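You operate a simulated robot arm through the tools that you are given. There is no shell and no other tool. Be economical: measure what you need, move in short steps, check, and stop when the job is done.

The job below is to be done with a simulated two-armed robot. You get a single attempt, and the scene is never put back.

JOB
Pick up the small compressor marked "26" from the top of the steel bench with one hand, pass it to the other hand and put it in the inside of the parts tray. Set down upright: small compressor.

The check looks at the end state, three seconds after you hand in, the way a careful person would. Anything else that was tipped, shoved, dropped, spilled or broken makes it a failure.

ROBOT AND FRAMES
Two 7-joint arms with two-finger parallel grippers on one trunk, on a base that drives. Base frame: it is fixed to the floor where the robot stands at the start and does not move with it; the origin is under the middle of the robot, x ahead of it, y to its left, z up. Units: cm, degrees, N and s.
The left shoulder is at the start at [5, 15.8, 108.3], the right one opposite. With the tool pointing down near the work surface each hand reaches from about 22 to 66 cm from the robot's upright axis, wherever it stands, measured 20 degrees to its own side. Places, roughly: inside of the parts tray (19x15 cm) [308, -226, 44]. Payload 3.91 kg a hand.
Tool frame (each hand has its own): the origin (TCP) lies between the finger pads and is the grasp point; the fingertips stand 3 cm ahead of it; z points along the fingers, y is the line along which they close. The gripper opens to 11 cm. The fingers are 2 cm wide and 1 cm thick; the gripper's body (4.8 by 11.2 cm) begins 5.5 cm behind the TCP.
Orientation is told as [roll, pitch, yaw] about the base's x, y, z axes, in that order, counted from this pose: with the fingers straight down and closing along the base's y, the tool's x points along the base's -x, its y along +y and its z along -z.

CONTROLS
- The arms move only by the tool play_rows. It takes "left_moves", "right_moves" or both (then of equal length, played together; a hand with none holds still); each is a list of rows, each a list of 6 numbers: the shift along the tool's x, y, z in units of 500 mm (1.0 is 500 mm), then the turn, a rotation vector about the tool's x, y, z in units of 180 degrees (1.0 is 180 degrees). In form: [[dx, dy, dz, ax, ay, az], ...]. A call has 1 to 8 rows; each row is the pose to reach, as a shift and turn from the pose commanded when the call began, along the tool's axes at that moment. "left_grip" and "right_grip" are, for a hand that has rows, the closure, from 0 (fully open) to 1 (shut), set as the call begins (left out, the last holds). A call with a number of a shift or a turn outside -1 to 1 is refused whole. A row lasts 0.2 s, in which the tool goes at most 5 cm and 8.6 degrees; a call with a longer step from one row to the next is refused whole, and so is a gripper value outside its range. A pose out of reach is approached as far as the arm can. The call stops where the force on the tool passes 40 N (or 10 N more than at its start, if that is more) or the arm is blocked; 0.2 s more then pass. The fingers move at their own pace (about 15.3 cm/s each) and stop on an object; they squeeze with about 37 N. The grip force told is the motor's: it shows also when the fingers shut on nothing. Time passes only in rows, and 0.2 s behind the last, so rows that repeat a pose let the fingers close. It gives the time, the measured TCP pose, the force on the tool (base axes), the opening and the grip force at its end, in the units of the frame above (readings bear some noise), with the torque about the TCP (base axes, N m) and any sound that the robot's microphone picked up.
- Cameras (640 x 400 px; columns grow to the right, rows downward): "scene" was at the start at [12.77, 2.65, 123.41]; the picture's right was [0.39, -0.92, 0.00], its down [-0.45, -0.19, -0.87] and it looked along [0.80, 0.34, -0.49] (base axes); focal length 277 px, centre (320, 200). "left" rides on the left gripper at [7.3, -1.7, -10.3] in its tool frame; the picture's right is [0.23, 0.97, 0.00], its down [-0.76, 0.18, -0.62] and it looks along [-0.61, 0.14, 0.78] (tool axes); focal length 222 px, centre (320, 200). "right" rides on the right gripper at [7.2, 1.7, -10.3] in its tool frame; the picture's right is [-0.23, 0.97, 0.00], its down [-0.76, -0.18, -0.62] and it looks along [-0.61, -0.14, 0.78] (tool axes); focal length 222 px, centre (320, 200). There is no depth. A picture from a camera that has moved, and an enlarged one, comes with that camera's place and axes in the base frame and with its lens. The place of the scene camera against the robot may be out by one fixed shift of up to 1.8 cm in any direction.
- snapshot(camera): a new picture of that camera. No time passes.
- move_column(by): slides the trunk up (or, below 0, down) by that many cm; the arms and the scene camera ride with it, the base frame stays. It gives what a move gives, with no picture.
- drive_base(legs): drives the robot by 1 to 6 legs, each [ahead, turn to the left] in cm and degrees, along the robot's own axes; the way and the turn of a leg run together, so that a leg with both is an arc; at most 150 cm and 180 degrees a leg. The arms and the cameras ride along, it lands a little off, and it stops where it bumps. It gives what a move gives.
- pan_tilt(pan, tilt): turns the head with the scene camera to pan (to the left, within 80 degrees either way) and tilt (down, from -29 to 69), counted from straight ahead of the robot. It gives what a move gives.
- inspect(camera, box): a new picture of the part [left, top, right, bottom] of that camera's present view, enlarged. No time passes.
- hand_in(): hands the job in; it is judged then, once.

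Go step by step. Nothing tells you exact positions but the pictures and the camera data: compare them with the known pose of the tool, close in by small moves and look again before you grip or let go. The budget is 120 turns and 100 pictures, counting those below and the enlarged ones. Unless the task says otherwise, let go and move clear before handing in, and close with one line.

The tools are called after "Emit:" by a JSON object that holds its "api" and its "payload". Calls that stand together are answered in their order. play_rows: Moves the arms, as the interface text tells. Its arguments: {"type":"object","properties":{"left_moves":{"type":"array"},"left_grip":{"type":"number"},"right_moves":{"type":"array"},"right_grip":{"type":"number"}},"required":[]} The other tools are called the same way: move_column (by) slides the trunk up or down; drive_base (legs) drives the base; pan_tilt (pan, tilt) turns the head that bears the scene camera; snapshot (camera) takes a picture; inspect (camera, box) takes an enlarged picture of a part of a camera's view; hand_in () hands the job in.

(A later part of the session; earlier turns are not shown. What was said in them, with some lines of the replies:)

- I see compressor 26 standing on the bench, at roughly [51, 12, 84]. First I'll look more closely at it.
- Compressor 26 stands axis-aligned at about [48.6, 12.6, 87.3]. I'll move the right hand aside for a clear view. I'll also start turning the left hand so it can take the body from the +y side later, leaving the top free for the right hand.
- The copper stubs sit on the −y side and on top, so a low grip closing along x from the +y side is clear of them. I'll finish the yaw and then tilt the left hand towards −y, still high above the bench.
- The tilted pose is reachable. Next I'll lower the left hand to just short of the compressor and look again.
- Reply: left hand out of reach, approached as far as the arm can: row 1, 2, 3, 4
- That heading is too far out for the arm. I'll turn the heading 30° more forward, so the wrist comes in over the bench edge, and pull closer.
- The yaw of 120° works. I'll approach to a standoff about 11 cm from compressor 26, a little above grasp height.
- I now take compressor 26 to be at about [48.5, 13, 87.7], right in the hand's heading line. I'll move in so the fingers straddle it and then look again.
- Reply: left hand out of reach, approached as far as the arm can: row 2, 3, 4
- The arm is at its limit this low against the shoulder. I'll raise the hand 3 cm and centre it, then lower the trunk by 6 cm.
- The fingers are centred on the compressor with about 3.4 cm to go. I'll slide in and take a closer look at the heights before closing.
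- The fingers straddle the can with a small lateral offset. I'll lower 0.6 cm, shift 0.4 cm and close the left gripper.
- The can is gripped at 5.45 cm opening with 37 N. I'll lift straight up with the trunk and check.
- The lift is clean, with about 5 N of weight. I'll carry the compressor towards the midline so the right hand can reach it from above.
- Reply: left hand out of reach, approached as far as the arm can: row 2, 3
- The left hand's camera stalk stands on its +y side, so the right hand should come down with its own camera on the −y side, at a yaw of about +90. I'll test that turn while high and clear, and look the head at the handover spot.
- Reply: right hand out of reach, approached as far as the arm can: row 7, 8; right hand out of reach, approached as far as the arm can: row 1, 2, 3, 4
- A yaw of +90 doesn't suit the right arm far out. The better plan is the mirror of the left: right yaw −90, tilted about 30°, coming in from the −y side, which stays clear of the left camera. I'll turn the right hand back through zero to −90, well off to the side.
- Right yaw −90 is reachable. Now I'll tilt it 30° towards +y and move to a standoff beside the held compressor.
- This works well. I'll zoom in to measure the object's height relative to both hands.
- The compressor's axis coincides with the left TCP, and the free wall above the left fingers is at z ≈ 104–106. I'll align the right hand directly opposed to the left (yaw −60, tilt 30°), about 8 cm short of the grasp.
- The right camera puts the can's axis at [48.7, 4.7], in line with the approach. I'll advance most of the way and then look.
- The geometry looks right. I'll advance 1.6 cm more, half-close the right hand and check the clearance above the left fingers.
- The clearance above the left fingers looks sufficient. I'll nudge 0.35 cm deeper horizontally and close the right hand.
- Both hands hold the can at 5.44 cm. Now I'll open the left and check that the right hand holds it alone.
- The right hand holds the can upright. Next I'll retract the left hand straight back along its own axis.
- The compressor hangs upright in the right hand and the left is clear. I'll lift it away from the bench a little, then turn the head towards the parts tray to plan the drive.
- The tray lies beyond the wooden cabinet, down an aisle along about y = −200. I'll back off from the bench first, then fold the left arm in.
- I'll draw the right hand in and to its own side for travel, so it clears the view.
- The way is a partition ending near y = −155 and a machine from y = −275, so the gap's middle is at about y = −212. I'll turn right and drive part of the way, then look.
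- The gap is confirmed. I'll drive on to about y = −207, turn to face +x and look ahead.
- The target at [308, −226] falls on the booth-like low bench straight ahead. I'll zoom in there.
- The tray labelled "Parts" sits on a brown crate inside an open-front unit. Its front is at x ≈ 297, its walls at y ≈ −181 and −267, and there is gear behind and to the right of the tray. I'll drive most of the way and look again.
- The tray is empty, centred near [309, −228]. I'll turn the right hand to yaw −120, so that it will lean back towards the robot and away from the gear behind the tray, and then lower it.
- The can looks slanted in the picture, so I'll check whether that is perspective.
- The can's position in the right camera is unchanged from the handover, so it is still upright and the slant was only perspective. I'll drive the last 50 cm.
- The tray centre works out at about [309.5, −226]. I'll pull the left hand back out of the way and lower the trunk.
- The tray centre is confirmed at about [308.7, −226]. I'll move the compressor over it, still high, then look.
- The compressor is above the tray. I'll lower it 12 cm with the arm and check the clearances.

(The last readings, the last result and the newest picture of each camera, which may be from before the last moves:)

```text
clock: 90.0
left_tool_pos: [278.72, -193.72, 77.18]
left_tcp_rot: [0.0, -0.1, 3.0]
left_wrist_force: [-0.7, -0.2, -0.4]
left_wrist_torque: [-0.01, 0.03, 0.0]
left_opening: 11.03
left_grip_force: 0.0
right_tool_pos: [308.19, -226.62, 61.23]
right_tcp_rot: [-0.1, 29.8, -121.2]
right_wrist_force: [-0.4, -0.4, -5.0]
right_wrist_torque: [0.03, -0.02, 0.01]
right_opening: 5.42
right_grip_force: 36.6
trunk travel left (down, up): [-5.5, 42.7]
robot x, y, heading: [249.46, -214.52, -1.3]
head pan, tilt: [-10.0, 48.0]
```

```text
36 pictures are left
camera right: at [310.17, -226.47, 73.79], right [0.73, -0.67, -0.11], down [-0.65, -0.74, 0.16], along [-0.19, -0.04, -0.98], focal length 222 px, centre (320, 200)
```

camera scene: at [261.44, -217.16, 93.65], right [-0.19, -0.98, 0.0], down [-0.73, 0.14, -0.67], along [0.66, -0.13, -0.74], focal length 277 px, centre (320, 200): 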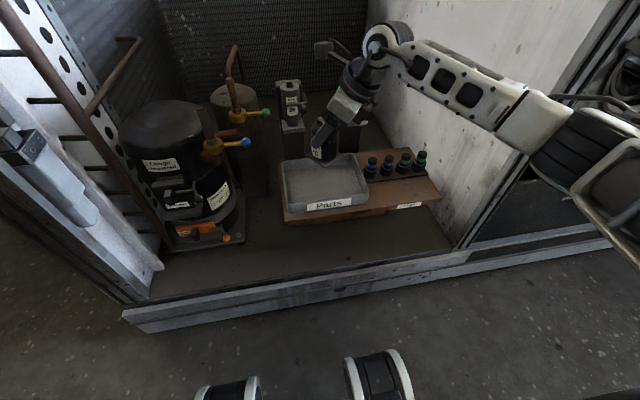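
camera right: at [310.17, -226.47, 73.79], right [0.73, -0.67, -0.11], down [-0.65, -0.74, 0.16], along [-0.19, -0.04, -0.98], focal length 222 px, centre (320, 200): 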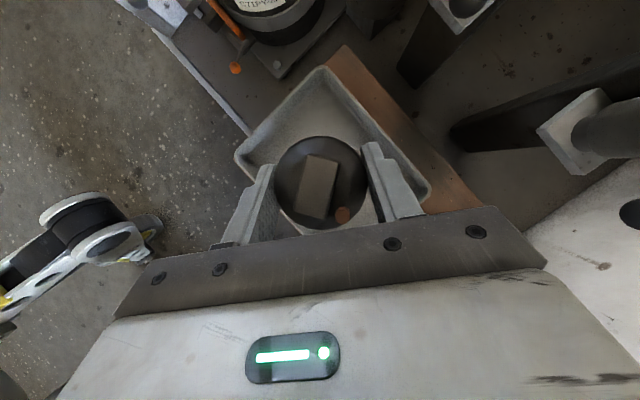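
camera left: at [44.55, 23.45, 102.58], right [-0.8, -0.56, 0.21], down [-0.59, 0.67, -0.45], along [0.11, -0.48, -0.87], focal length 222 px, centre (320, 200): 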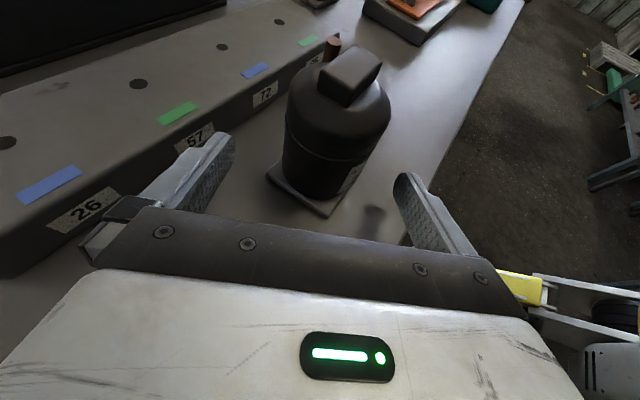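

The object is centred over the tray to within a few millimetres. I'll lower it 8 cm and look at the remaining gap.

Emit:
{"api": "play_rows", "payload": {"right_moves": [[-0.0265, 0, 0.0465, 0, 0, 0], [-0.053, 0, 0.093, 0, 0, 0], [-0.08, 0, 0.139, 0, 0, 0], [-0.08, 0, 0.139, 0, 0, 0]]}}

Emit:
{"api": "inspect", "payload": {"camera": "scene", "box": [260, 80, 440, 220]}}

Emit:
{"api": "snapshot", "payload": {"camera": "right"}}

```text
clock: 91.0
left_tool_pos: [278.67, -193.67, 77.09]
left_tcp_rot: [0.1, -0.1, 3.0]
left_wrist_force: [-0.5, -0.9, -0.3]
left_wrist_torque: [0.03, 0.0, 0.02]
left_opening: 11.01
left_grip_force: 0.1
right_tool_pos: [308.06, -226.57, 53.23]
right_tcp_rot: [0.0, 29.9, -121.0]
right_wrist_force: [-0.1, -0.3, -5.2]
right_wrist_torque: [0.03, 0.02, 0.01]
right_opening: 5.44
right_grip_force: 37.1
trunk travel left (down, up): [-5.5, 42.7]
robot x, y, heading: [248.87, -214.65, -0.9]
head pan, tilt: [-10.0, 48.0]
```

```text
2.86 times, centred on (350, 150) of scene
camera zoom: at [261.44, -217.16, 93.65], right [-0.19, -0.98, 0.0], down [-0.73, 0.14, -0.67], along [0.66, -0.13, -0.74], focal length 792 px, centre (234, 343)
```

zoom: 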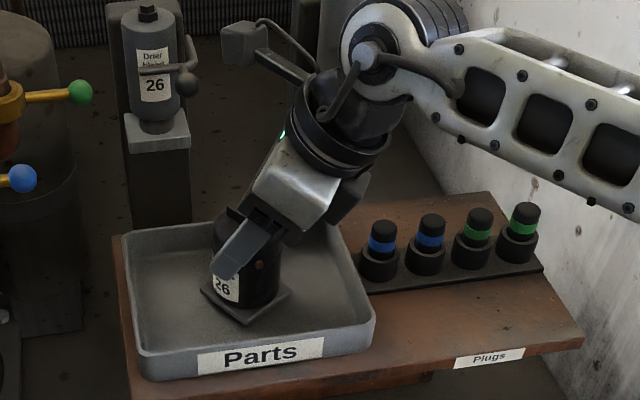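

```text
34 pictures are left
camera right: at [310.15, -226.53, 65.71], right [0.73, -0.67, -0.11], down [-0.65, -0.74, 0.16], along [-0.19, -0.04, -0.98], focal length 222 px, centre (320, 200)
```

right: 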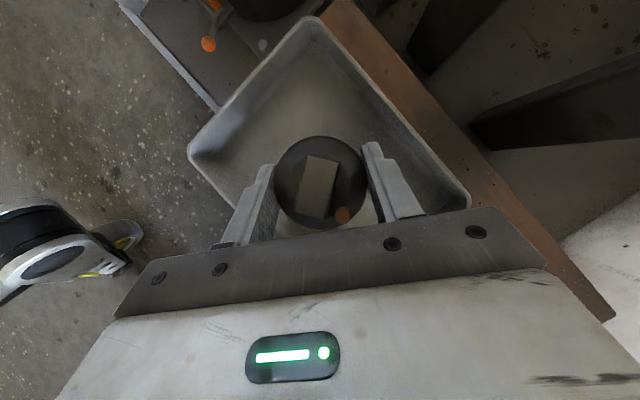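

The object is inside the tray walls with about 2 cm to go. I'll lower it in small steps, watching the force.

Emit:
{"api": "play_rows", "payload": {"right_moves": [[-0.005, 0, 0.0087, 0, 0, 0], [-0.01, 0, 0.0173, 0, 0, 0], [-0.01, 0, 0.0173, 0, 0, 0]]}}

Emit:
{"api": "play_rows", "payload": {"right_moves": [[-0.004, 0, 0.0069, 0, 0, 0], [-0.004, 0, 0.0069, 0, 0, 0]]}}

Emit:
{"api": "inspect", "payload": {"camera": "scene", "box": [300, 130, 380, 200]}}

```text
clock: 91.8
left_tool_pos: [278.65, -193.69, 77.14]
left_tcp_rot: [0.1, -0.2, 2.9]
left_wrist_force: [0.4, -0.2, -0.1]
left_wrist_torque: [-0.01, -0.01, 0.0]
left_opening: 11.01
left_grip_force: 0.1
right_tool_pos: [308.16, -226.72, 52.37]
right_tcp_rot: [-0.1, 30.1, -121.1]
right_wrist_force: [-2.3, -1.0, 2.5]
right_wrist_torque: [-0.41, 0.24, -0.1]
right_opening: 5.45
right_grip_force: 37.2
trunk travel left (down, up): [-5.5, 42.7]
robot x, y, heading: [249.05, -214.42, -0.9]
head pan, tilt: [-10.0, 48.0]
```

```text
clock: 92.4
left_tool_pos: [278.6, -193.67, 77.17]
left_tcp_rot: [0.1, -0.3, 3.0]
left_wrist_force: [0.6, 0.7, 0.7]
left_wrist_torque: [0.0, 0.04, -0.03]
left_opening: 10.99
left_grip_force: 0.0
right_tool_pos: [308.15, -226.58, 52.35]
right_tcp_rot: [0.2, 30.3, -120.9]
right_wrist_force: [-2.8, -2.9, 20.7]
right_wrist_torque: [-0.37, 0.97, 0.05]
right_opening: 5.47
right_grip_force: 36.8
trunk travel left (down, up): [-5.5, 42.7]
robot x, y, heading: [249.65, -214.2, -1.0]
head pan, tilt: [-10.0, 48.0]
```

```text
5.71 times, centred on (340, 165) of scene
camera zoom: at [261.28, -217.13, 93.71], right [-0.19, -0.98, 0.0], down [-0.73, 0.14, -0.67], along [0.66, -0.13, -0.74], focal length 1583 px, centre (206, 400)
```

zoom: 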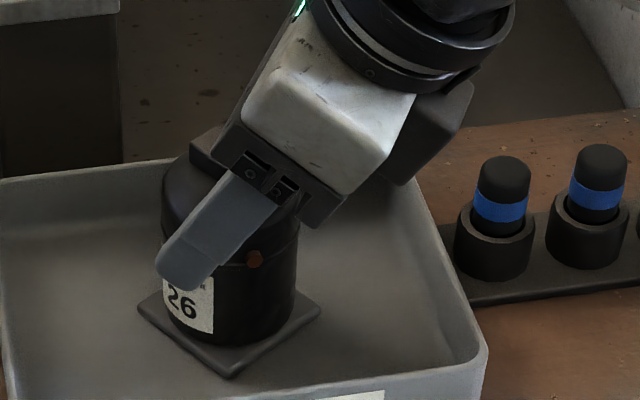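

The base has touched down, with 20 N of push. I'll ease up 0.3 cm to relieve the push, then check.

Emit:
{"api": "play_rows", "payload": {"right_moves": [[0.0032, 0, -0.0055, 0, 0, 0], [0.0032, 0, -0.0055, 0, 0, 0]]}}

Emit:
{"api": "inspect", "payload": {"camera": "right", "box": [180, 20, 480, 240]}}

```text
clock: 93.0
left_tool_pos: [278.68, -193.7, 77.17]
left_tcp_rot: [0.2, -0.2, 3.0]
left_wrist_force: [-0.1, -0.3, -0.5]
left_wrist_torque: [0.0, -0.03, -0.01]
left_opening: 11.01
left_grip_force: 0.0
right_tool_pos: [308.2, -226.75, 52.54]
right_tcp_rot: [0.2, 30.1, -121.0]
right_wrist_force: [5.5, -0.4, 10.7]
right_wrist_torque: [0.69, -0.59, -0.26]
right_opening: 5.45
right_grip_force: 37.0
trunk travel left (down, up): [-5.5, 42.7]
robot x, y, heading: [249.64, -214.7, -1.1]
head pan, tilt: [-10.0, 48.0]
```

```text
1.82 times, centred on (330, 130) of right
camera zoom: at [310.17, -226.51, 64.93], right [0.73, -0.67, -0.11], down [-0.65, -0.74, 0.16], along [-0.19, -0.04, -0.98], focal length 404 px, centre (302, 327)
```

zoom: 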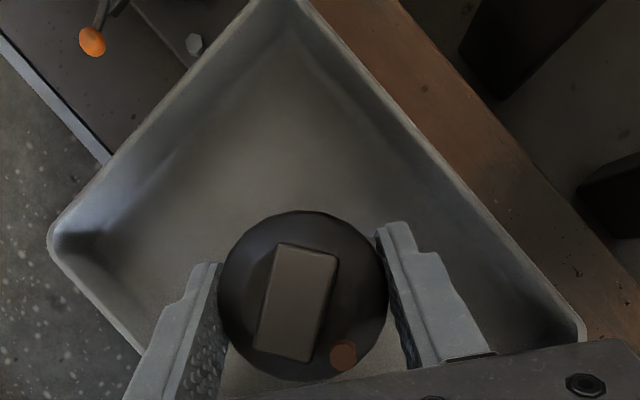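

There is still a slight push, so I'll ease another 0.2 cm and then open the right hand.

Emit:
{"api": "play_rows", "payload": {"right_moves": [[0.002, 0, -0.0035, 0, 0, 0], [0.002, 0, -0.0035, 0, 0, 0]]}}

Emit:
{"api": "play_rows", "payload": {"right_moves": [[0, 0, 0, 0, 0, 0], [0, 0, 0, 0, 0, 0], [0, 0, 0, 0, 0, 0], [0, 0, 0, 0, 0, 0]], "right_grip": 0}}

Emit:
{"api": "inspect", "payload": {"camera": "scene", "box": [300, 130, 380, 200]}}

Emit:
{"api": "inspect", "payload": {"camera": "right", "box": [180, 20, 480, 240]}}

```text
clock: 93.6
left_tool_pos: [278.61, -193.7, 77.28]
left_tcp_rot: [0.0, -0.1, 2.9]
left_wrist_force: [0.5, -0.1, 0.4]
left_wrist_torque: [-0.01, 0.02, 0.0]
left_opening: 10.99
left_grip_force: 0.1
right_tool_pos: [308.03, -226.59, 52.37]
right_tcp_rot: [-0.2, 29.8, -121.0]
right_wrist_force: [2.5, 0.4, 3.5]
right_wrist_torque: [0.22, -0.39, -0.04]
right_opening: 5.43
right_grip_force: 37.1
trunk travel left (down, up): [-5.5, 42.7]
robot x, y, heading: [249.26, -214.58, -1.4]
head pan, tilt: [-10.0, 48.0]
```

```text
clock: 94.6
left_tool_pos: [278.59, -193.73, 77.19]
left_tcp_rot: [0.2, -0.1, 3.0]
left_wrist_force: [-0.1, -0.2, 0.7]
left_wrist_torque: [0.0, 0.03, 0.01]
left_opening: 10.98
left_grip_force: 0.1
right_tool_pos: [308.23, -226.67, 52.49]
right_tcp_rot: [0.0, 29.9, -121.1]
right_wrist_force: [0.5, 0.4, -0.4]
right_wrist_torque: [0.0, 0.02, 0.05]
right_opening: 11.02
right_grip_force: 0.2
trunk travel left (down, up): [-5.5, 42.7]
robot x, y, heading: [249.38, -214.57, -1.1]
head pan, tilt: [-10.0, 48.0]
```

```text
5.71 times, centred on (340, 165) of scene
camera zoom: at [261.4, -217.15, 93.65], right [-0.19, -0.98, 0.0], down [-0.73, 0.14, -0.67], along [0.66, -0.13, -0.74], focal length 1583 px, centre (206, 400)
```

zoom: 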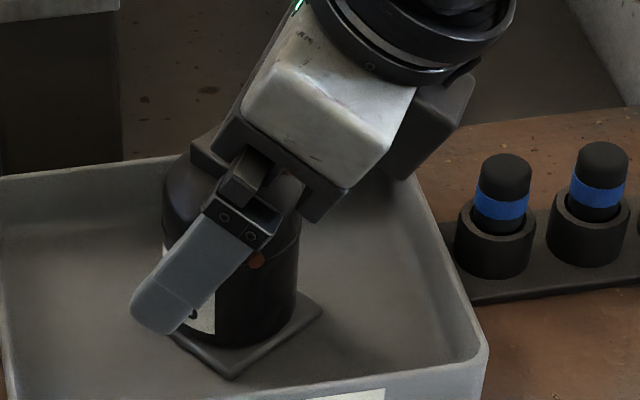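

```text
1.82 times, centred on (330, 130) of right
camera zoom: at [310.19, -226.5, 65.04], right [0.73, -0.67, -0.11], down [-0.65, -0.74, 0.16], along [-0.19, -0.04, -0.98], focal length 404 px, centre (302, 327)
```

zoom: 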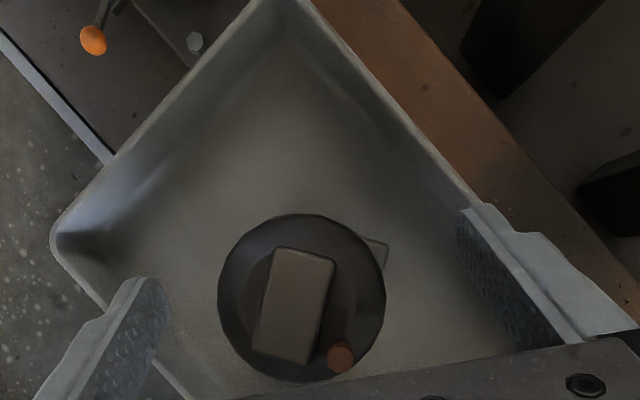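

The compressor stands free and upright. I'll back the right hand out along its axis and then up.

Emit:
{"api": "play_rows", "payload": {"right_moves": [[0, 0, -0.04, 0, 0, 0], [0, 0, -0.1, 0, 0, 0], [0, 0, -0.18, 0, 0, 0], [0, 0, -0.26, 0, 0, 0], [0, 0, -0.34, 0, 0, 0], [0, 0, -0.42, 0, 0, 0]]}}

Emit:
{"api": "inspect", "payload": {"camera": "scene", "box": [240, 60, 460, 230]}}

Emit:
{"api": "snapshot", "payload": {"camera": "right"}}

```text
clock: 96.0
left_tool_pos: [278.72, -193.67, 77.21]
left_tcp_rot: [0.0, -0.1, 2.9]
left_wrist_force: [-0.3, 0.9, 0.4]
left_wrist_torque: [-0.03, 0.02, 0.0]
left_opening: 11.0
left_grip_force: 0.2
right_tool_pos: [302.91, -235.87, 70.82]
right_tcp_rot: [0.0, 29.9, -121.0]
right_wrist_force: [-0.6, -0.3, 0.2]
right_wrist_torque: [0.02, 0.02, 0.02]
right_opening: 10.99
right_grip_force: 0.2
trunk travel left (down, up): [-5.5, 42.7]
robot x, y, heading: [249.07, -214.59, -1.0]
head pan, tilt: [-10.0, 48.0]
```

```text
2.35 times, centred on (350, 145) of scene
camera zoom: at [261.41, -217.15, 93.65], right [-0.19, -0.98, 0.0], down [-0.73, 0.14, -0.67], along [0.66, -0.13, -0.74], focal length 652 px, centre (249, 329)
```

zoom: 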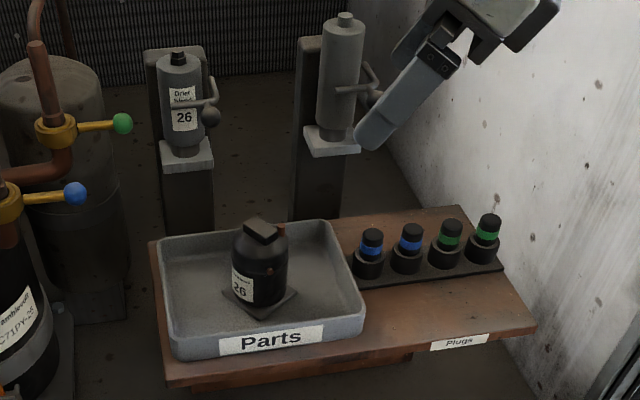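

```text
28 pictures are left
camera right: at [304.93, -235.65, 83.42], right [0.73, -0.67, -0.11], down [-0.65, -0.74, 0.16], along [-0.19, -0.04, -0.98], focal length 222 px, centre (320, 200)
```

right: 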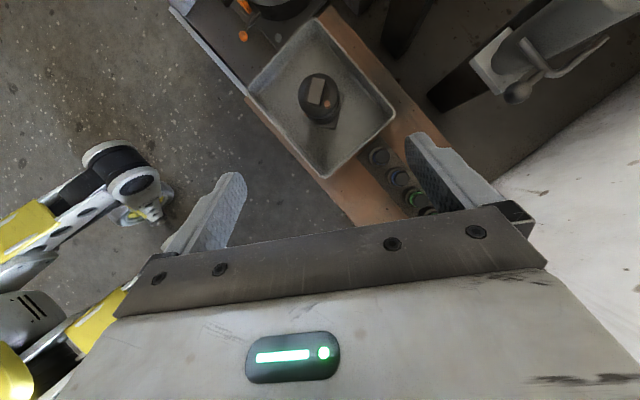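

Compressor 26 stands upright in the middle of the tray. Nothing around it was disturbed and the right hand is clear, so I'm handing in.

Emit:
{"api": "hand_in", "payload": {}}

```text
The job is handed in.
```

Compressor 26 was picked up with the left hand, passed to the right in mid-air, and now stands upright inside the parts tray; both hands are clear and the job is handed in.
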